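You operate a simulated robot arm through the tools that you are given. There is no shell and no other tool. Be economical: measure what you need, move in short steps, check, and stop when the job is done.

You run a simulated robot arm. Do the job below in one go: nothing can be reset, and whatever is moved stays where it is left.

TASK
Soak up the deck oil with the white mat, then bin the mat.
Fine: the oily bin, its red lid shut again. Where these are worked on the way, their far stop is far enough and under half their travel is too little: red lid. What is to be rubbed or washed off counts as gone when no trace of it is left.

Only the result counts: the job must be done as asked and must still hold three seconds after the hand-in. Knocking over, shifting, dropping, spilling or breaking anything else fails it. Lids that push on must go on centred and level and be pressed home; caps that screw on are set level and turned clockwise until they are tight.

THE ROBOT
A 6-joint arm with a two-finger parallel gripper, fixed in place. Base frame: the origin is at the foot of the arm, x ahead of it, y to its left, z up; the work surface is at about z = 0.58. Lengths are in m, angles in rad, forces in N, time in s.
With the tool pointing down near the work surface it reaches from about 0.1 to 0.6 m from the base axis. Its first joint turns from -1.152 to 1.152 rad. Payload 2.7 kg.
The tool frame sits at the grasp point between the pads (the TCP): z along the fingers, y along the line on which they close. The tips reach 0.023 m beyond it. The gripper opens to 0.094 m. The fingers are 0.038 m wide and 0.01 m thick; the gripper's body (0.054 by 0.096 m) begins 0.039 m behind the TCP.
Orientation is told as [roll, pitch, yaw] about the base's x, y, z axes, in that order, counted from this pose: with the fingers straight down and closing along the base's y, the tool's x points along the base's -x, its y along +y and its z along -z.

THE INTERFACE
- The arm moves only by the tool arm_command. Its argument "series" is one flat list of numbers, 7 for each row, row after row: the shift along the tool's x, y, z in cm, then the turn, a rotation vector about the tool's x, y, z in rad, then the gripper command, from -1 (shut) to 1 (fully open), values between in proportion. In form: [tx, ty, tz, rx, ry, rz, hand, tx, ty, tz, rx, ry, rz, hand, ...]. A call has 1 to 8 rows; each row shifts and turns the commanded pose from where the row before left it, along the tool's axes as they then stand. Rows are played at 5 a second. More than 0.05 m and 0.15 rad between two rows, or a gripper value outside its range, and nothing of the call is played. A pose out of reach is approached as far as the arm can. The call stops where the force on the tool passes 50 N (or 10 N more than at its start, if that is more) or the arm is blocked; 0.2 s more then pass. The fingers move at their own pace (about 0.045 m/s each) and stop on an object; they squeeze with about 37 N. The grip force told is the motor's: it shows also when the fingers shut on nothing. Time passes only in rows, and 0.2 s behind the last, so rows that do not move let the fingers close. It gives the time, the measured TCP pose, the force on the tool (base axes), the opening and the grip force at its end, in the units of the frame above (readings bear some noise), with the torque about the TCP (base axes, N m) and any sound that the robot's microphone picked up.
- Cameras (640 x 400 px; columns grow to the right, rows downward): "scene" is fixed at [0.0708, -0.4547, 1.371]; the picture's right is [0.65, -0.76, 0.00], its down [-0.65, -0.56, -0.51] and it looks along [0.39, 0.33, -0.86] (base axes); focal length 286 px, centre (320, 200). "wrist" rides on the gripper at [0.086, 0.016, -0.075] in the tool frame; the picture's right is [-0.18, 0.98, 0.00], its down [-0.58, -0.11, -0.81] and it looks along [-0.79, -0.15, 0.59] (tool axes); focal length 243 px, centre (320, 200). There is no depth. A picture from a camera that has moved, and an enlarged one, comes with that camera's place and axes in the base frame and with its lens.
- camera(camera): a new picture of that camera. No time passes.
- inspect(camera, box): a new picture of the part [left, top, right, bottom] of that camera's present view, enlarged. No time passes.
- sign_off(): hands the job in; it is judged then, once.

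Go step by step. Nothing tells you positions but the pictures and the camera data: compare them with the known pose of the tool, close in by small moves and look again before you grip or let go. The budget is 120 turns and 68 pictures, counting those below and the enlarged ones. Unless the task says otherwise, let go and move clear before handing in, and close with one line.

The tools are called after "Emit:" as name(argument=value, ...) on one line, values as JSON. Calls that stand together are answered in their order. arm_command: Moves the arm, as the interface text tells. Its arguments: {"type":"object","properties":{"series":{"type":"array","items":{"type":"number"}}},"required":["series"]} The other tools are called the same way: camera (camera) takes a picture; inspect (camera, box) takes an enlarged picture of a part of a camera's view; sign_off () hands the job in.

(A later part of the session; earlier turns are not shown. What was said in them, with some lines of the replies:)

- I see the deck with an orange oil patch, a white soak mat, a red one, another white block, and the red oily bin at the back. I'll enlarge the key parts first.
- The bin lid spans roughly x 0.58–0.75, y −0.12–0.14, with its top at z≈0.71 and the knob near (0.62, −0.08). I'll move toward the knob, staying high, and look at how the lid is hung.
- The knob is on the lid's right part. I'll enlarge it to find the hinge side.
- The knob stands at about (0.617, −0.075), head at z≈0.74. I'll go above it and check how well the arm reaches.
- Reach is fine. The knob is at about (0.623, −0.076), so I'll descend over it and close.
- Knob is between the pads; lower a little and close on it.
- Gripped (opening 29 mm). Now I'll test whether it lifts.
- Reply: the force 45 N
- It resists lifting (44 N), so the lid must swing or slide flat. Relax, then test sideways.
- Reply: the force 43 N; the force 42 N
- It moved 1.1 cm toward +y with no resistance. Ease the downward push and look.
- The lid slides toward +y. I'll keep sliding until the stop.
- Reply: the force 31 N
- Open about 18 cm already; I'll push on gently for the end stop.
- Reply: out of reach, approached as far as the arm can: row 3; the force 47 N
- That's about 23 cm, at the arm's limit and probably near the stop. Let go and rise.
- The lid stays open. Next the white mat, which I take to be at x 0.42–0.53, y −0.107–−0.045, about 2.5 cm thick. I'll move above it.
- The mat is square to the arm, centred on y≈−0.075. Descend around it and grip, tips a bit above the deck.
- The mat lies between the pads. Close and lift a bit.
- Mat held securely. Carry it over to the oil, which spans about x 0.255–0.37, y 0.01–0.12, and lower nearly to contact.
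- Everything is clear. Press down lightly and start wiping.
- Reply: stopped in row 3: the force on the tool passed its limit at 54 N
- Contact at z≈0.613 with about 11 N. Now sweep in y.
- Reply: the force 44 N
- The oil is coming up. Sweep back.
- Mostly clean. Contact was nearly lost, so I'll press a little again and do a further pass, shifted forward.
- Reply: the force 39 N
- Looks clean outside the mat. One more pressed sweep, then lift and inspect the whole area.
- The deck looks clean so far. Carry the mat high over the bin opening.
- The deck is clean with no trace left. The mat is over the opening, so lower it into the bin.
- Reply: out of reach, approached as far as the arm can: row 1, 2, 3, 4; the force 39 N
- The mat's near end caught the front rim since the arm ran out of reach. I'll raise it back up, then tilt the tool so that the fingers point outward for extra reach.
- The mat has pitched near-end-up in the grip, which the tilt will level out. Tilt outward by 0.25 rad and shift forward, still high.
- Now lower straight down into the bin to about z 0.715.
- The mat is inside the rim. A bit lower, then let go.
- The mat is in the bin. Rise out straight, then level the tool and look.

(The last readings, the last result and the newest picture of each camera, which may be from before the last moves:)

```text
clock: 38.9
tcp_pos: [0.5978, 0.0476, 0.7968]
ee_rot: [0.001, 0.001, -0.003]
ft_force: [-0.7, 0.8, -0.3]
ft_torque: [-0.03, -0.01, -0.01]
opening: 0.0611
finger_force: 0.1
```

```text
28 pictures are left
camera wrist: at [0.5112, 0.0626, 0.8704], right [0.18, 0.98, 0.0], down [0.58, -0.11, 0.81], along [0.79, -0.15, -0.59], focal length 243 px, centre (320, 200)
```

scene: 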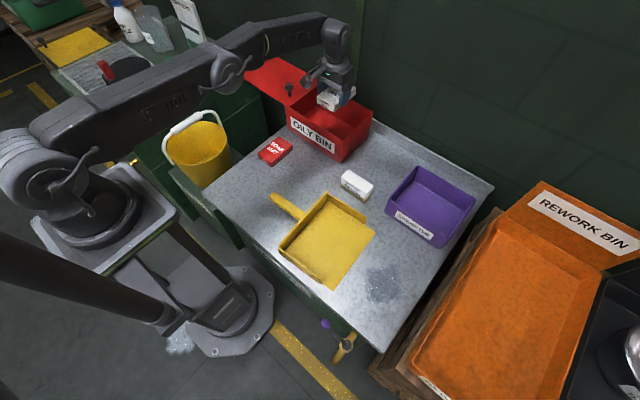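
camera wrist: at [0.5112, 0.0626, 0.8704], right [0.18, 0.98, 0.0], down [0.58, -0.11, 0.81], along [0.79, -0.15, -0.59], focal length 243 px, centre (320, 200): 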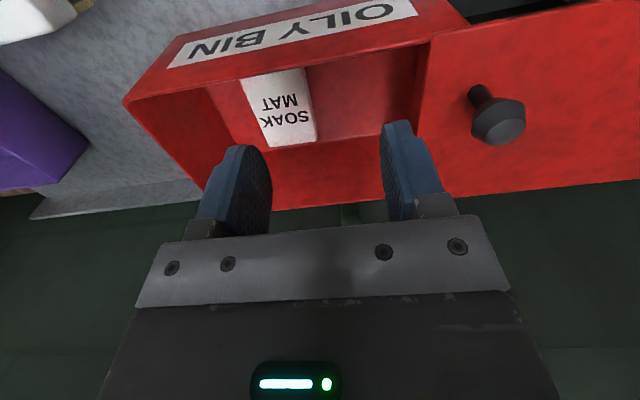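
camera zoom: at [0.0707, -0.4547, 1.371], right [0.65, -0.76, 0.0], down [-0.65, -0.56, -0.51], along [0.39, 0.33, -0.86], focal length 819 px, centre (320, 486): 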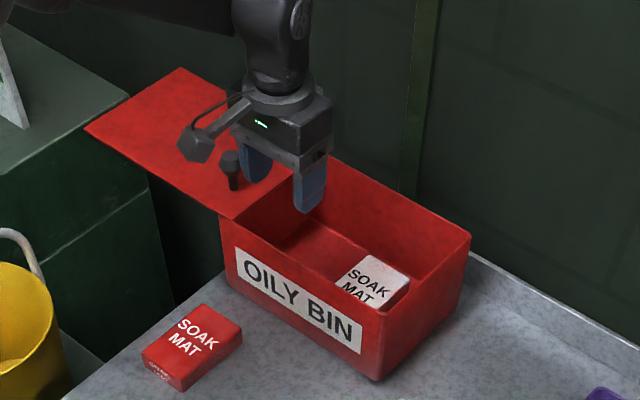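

The mat lies inside the bin. Next the lid: the knob is now at about (0.622, 0.156), so I'll go over it.

Emit:
arm_command(series=[-0.4, 3.6, 0, 0, 0, 0, 0.6, -0.4, 3.6, 0, 0, 0, 0, 0.6, -0.5, 3.5, 0.2, 0, 0, 0, 0.6, 0, 0, 0, 0, 0, 0, 0.6])

Emit:
camera(camera="wrist")

```text
clock: 39.9
tcp_pos: [0.6119, 0.1553, 0.7945]
ee_rot: [0.001, 0.0, -0.001]
ft_force: [0.2, -0.2, -0.9]
ft_torque: [0.03, 0.0, -0.01]
opening: 0.0751
finger_force: 0.1
```

```text
27 pictures are left
camera wrist: at [0.5241, 0.1708, 0.8678], right [0.18, 0.98, 0.0], down [0.58, -0.11, 0.81], along [0.79, -0.15, -0.59], focal length 243 px, centre (320, 200)
```

wrist: 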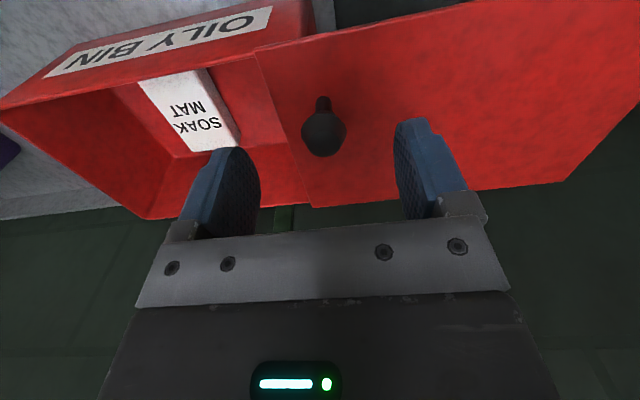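

The knob lines up at y≈0.154. Descend and grip it.

Emit:
arm_command(series=[0, 0, 2, 0, 0, 0, 0.6, 0, 0, 2, 0, 0, 0, 0.6, 0, 0, 1.1, 0, 0, 0, 0.6, 0, 0, 0, 0, 0, 0, -1, 0, 0, 0, 0, 0, 0, -1, 0, 0, 0, 0, 0, 0, -1, 0, 0, 0, 0, 0, 0, -1])

```text
clock: 41.5
tcp_pos: [0.6112, 0.1551, 0.7441]
ee_rot: [-0.001, 0.001, -0.001]
ft_force: [-0.1, 0.3, -1.1]
ft_torque: [-0.03, -0.09, 0.02]
opening: 0.0294
finger_force: 44.6
```

Knob gripped with no side load. Slide the lid back toward −y.

Emit:
arm_command(series=[0, -1.5, 0, 0, 0, 0, -1, 0, -2.5, 0, 0, 0, 0, -1, 0, -2.5, 0, 0, 0, 0, -1, 0, -2.5, 0, 0, 0, 0, -1, 0, -2.5, 0, 0, 0, 0, -1, 0, -2.5, 0, 0, 0, 0, -1, 0, -2.5, 0, 0, 0, 0, -1])

Emit:
arm_command(series=[0, -2, 0, 0, 0, 0, -1, 0, -2, 0, 0, 0, 0, -1, 0, -1.5, 0, 0, 0, 0, -1, 0, -0.7, 0, 0, 0, 0, -1, 0, -0.5, 0, 0, 0, 0, -1, 0, -0.5, 0, 0, 0, 0, -1])

Emit:
inspect(camera="scene", box=[250, 50, 400, 170])

```text
clock: 43.1
tcp_pos: [0.6238, -0.011, 0.7397]
ee_rot: [-0.003, 0.011, -0.002]
ft_force: [-38.1, -1.2, 7.2]
ft_torque: [-0.01, 0.23, -0.03]
opening: 0.0294
finger_force: 45.2
out of reach, approached as far as the arm can: row 2, 3, 4, 6
```

```text
clock: 44.5
tcp_pos: [0.6257, -0.0742, 0.7391]
ee_rot: [0.006, -0.001, 0.007]
ft_force: [16.6, 26.2, -29.5]
ft_torque: [-0.32, -0.17, -0.16]
opening: 0.0292
finger_force: 44.8
out of reach, approached as far as the arm can: row 6
```

```text
3.33 times, centred on (325, 110) of scene
camera zoom: at [0.0717, -0.4542, 1.3711], right [0.65, -0.76, 0.0], down [-0.65, -0.56, -0.51], along [0.39, 0.33, -0.86], focal length 955 px, centre (303, 500)
```

zoom: 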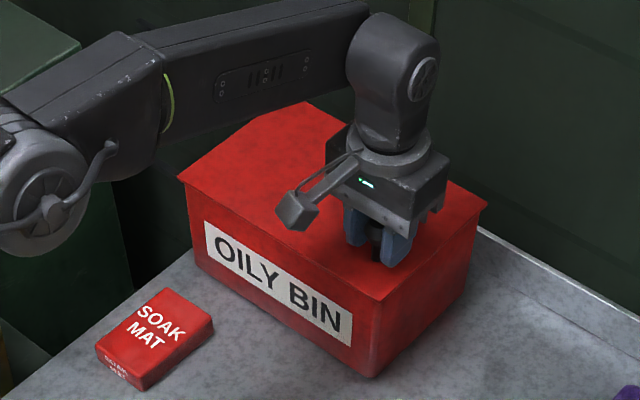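

The lid is against its closed stop (26 N back). One small extra push, then release and back off.

Emit:
arm_command(series=[0, -0.2, 0, 0, 0, 0, -1, 0, 0, 0, 0, 0, 0, -1])

Emit:
arm_command(series=[0.3, 0, 0, 0, 0, 0, 0.5, 0, 0, 0, 0, 0, 0, 0.5, 0, 0, 0, 0, 0, 0, 0.5, 0, 0, -3, 0, 0, 0, 0.5, 0, 0, -4, 0, 0, 0, 0.5, 3, 0, -3, 0, 0, 0, 0.5, 4, 0, -2, 0, 0, 0, 0.5, 4, 0, 0, 0, 0, 0, 0.5])

Emit:
inspect(camera="scene", box=[250, 50, 400, 170])

Emit:
camera(camera="wrist")

Emit:
camera(camera="scene")

```text
clock: 45.1
tcp_pos: [0.6252, -0.0751, 0.74]
ee_rot: [0.009, -0.002, 0.006]
ft_force: [25.6, 31.5, -33.2]
ft_torque: [-0.27, 0.02, -0.07]
opening: 0.0292
finger_force: 44.9
```

```text
clock: 46.9
tcp_pos: [0.5248, -0.0835, 0.8591]
ee_rot: [0.0, -0.005, 0.0]
ft_force: [-3.1, 0.2, -4.3]
ft_torque: [0.01, -0.24, 0.0]
opening: 0.0706
finger_force: 0.0
out of reach, approached as far as the arm can: row 4, 5, 6
```

```text
3.33 times, centred on (325, 110) of scene
camera zoom: at [0.0709, -0.4547, 1.371], right [0.65, -0.76, 0.0], down [-0.65, -0.56, -0.51], along [0.39, 0.33, -0.86], focal length 955 px, centre (303, 500)
```

zoom: 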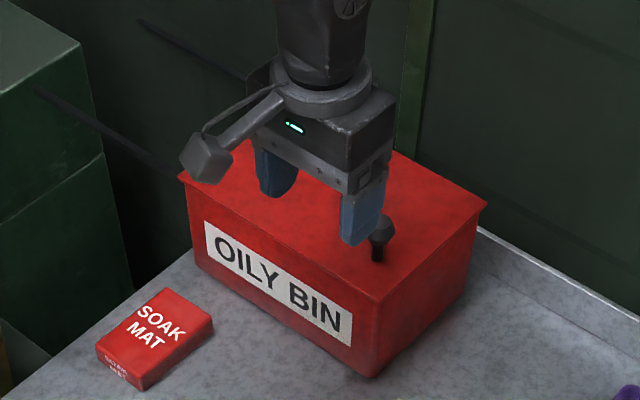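

```text
24 pictures are left
camera wrist: at [0.4368, -0.0684, 0.9316], right [0.18, 0.98, 0.0], down [0.58, -0.11, 0.81], along [0.8, -0.15, -0.59], focal length 243 px, centre (320, 200)
```

wrist: 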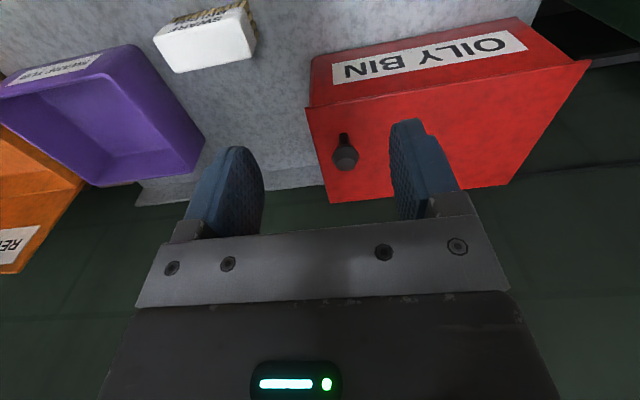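

```text
23 pictures are left
```

scene: 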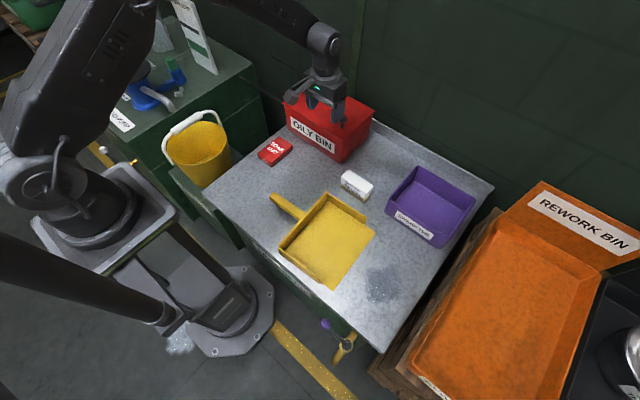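

The lid is shut with its edges flush, the knob is back where it started, and the deck is clean. The other things are where they were and the arm is clear, so I'm handing in.

Emit:
sign_off()

```text
The job is handed in.
```

The deck oil is soaked up with no trace visible, the white mat is in the oily bin, and the red lid is shut against its stop.
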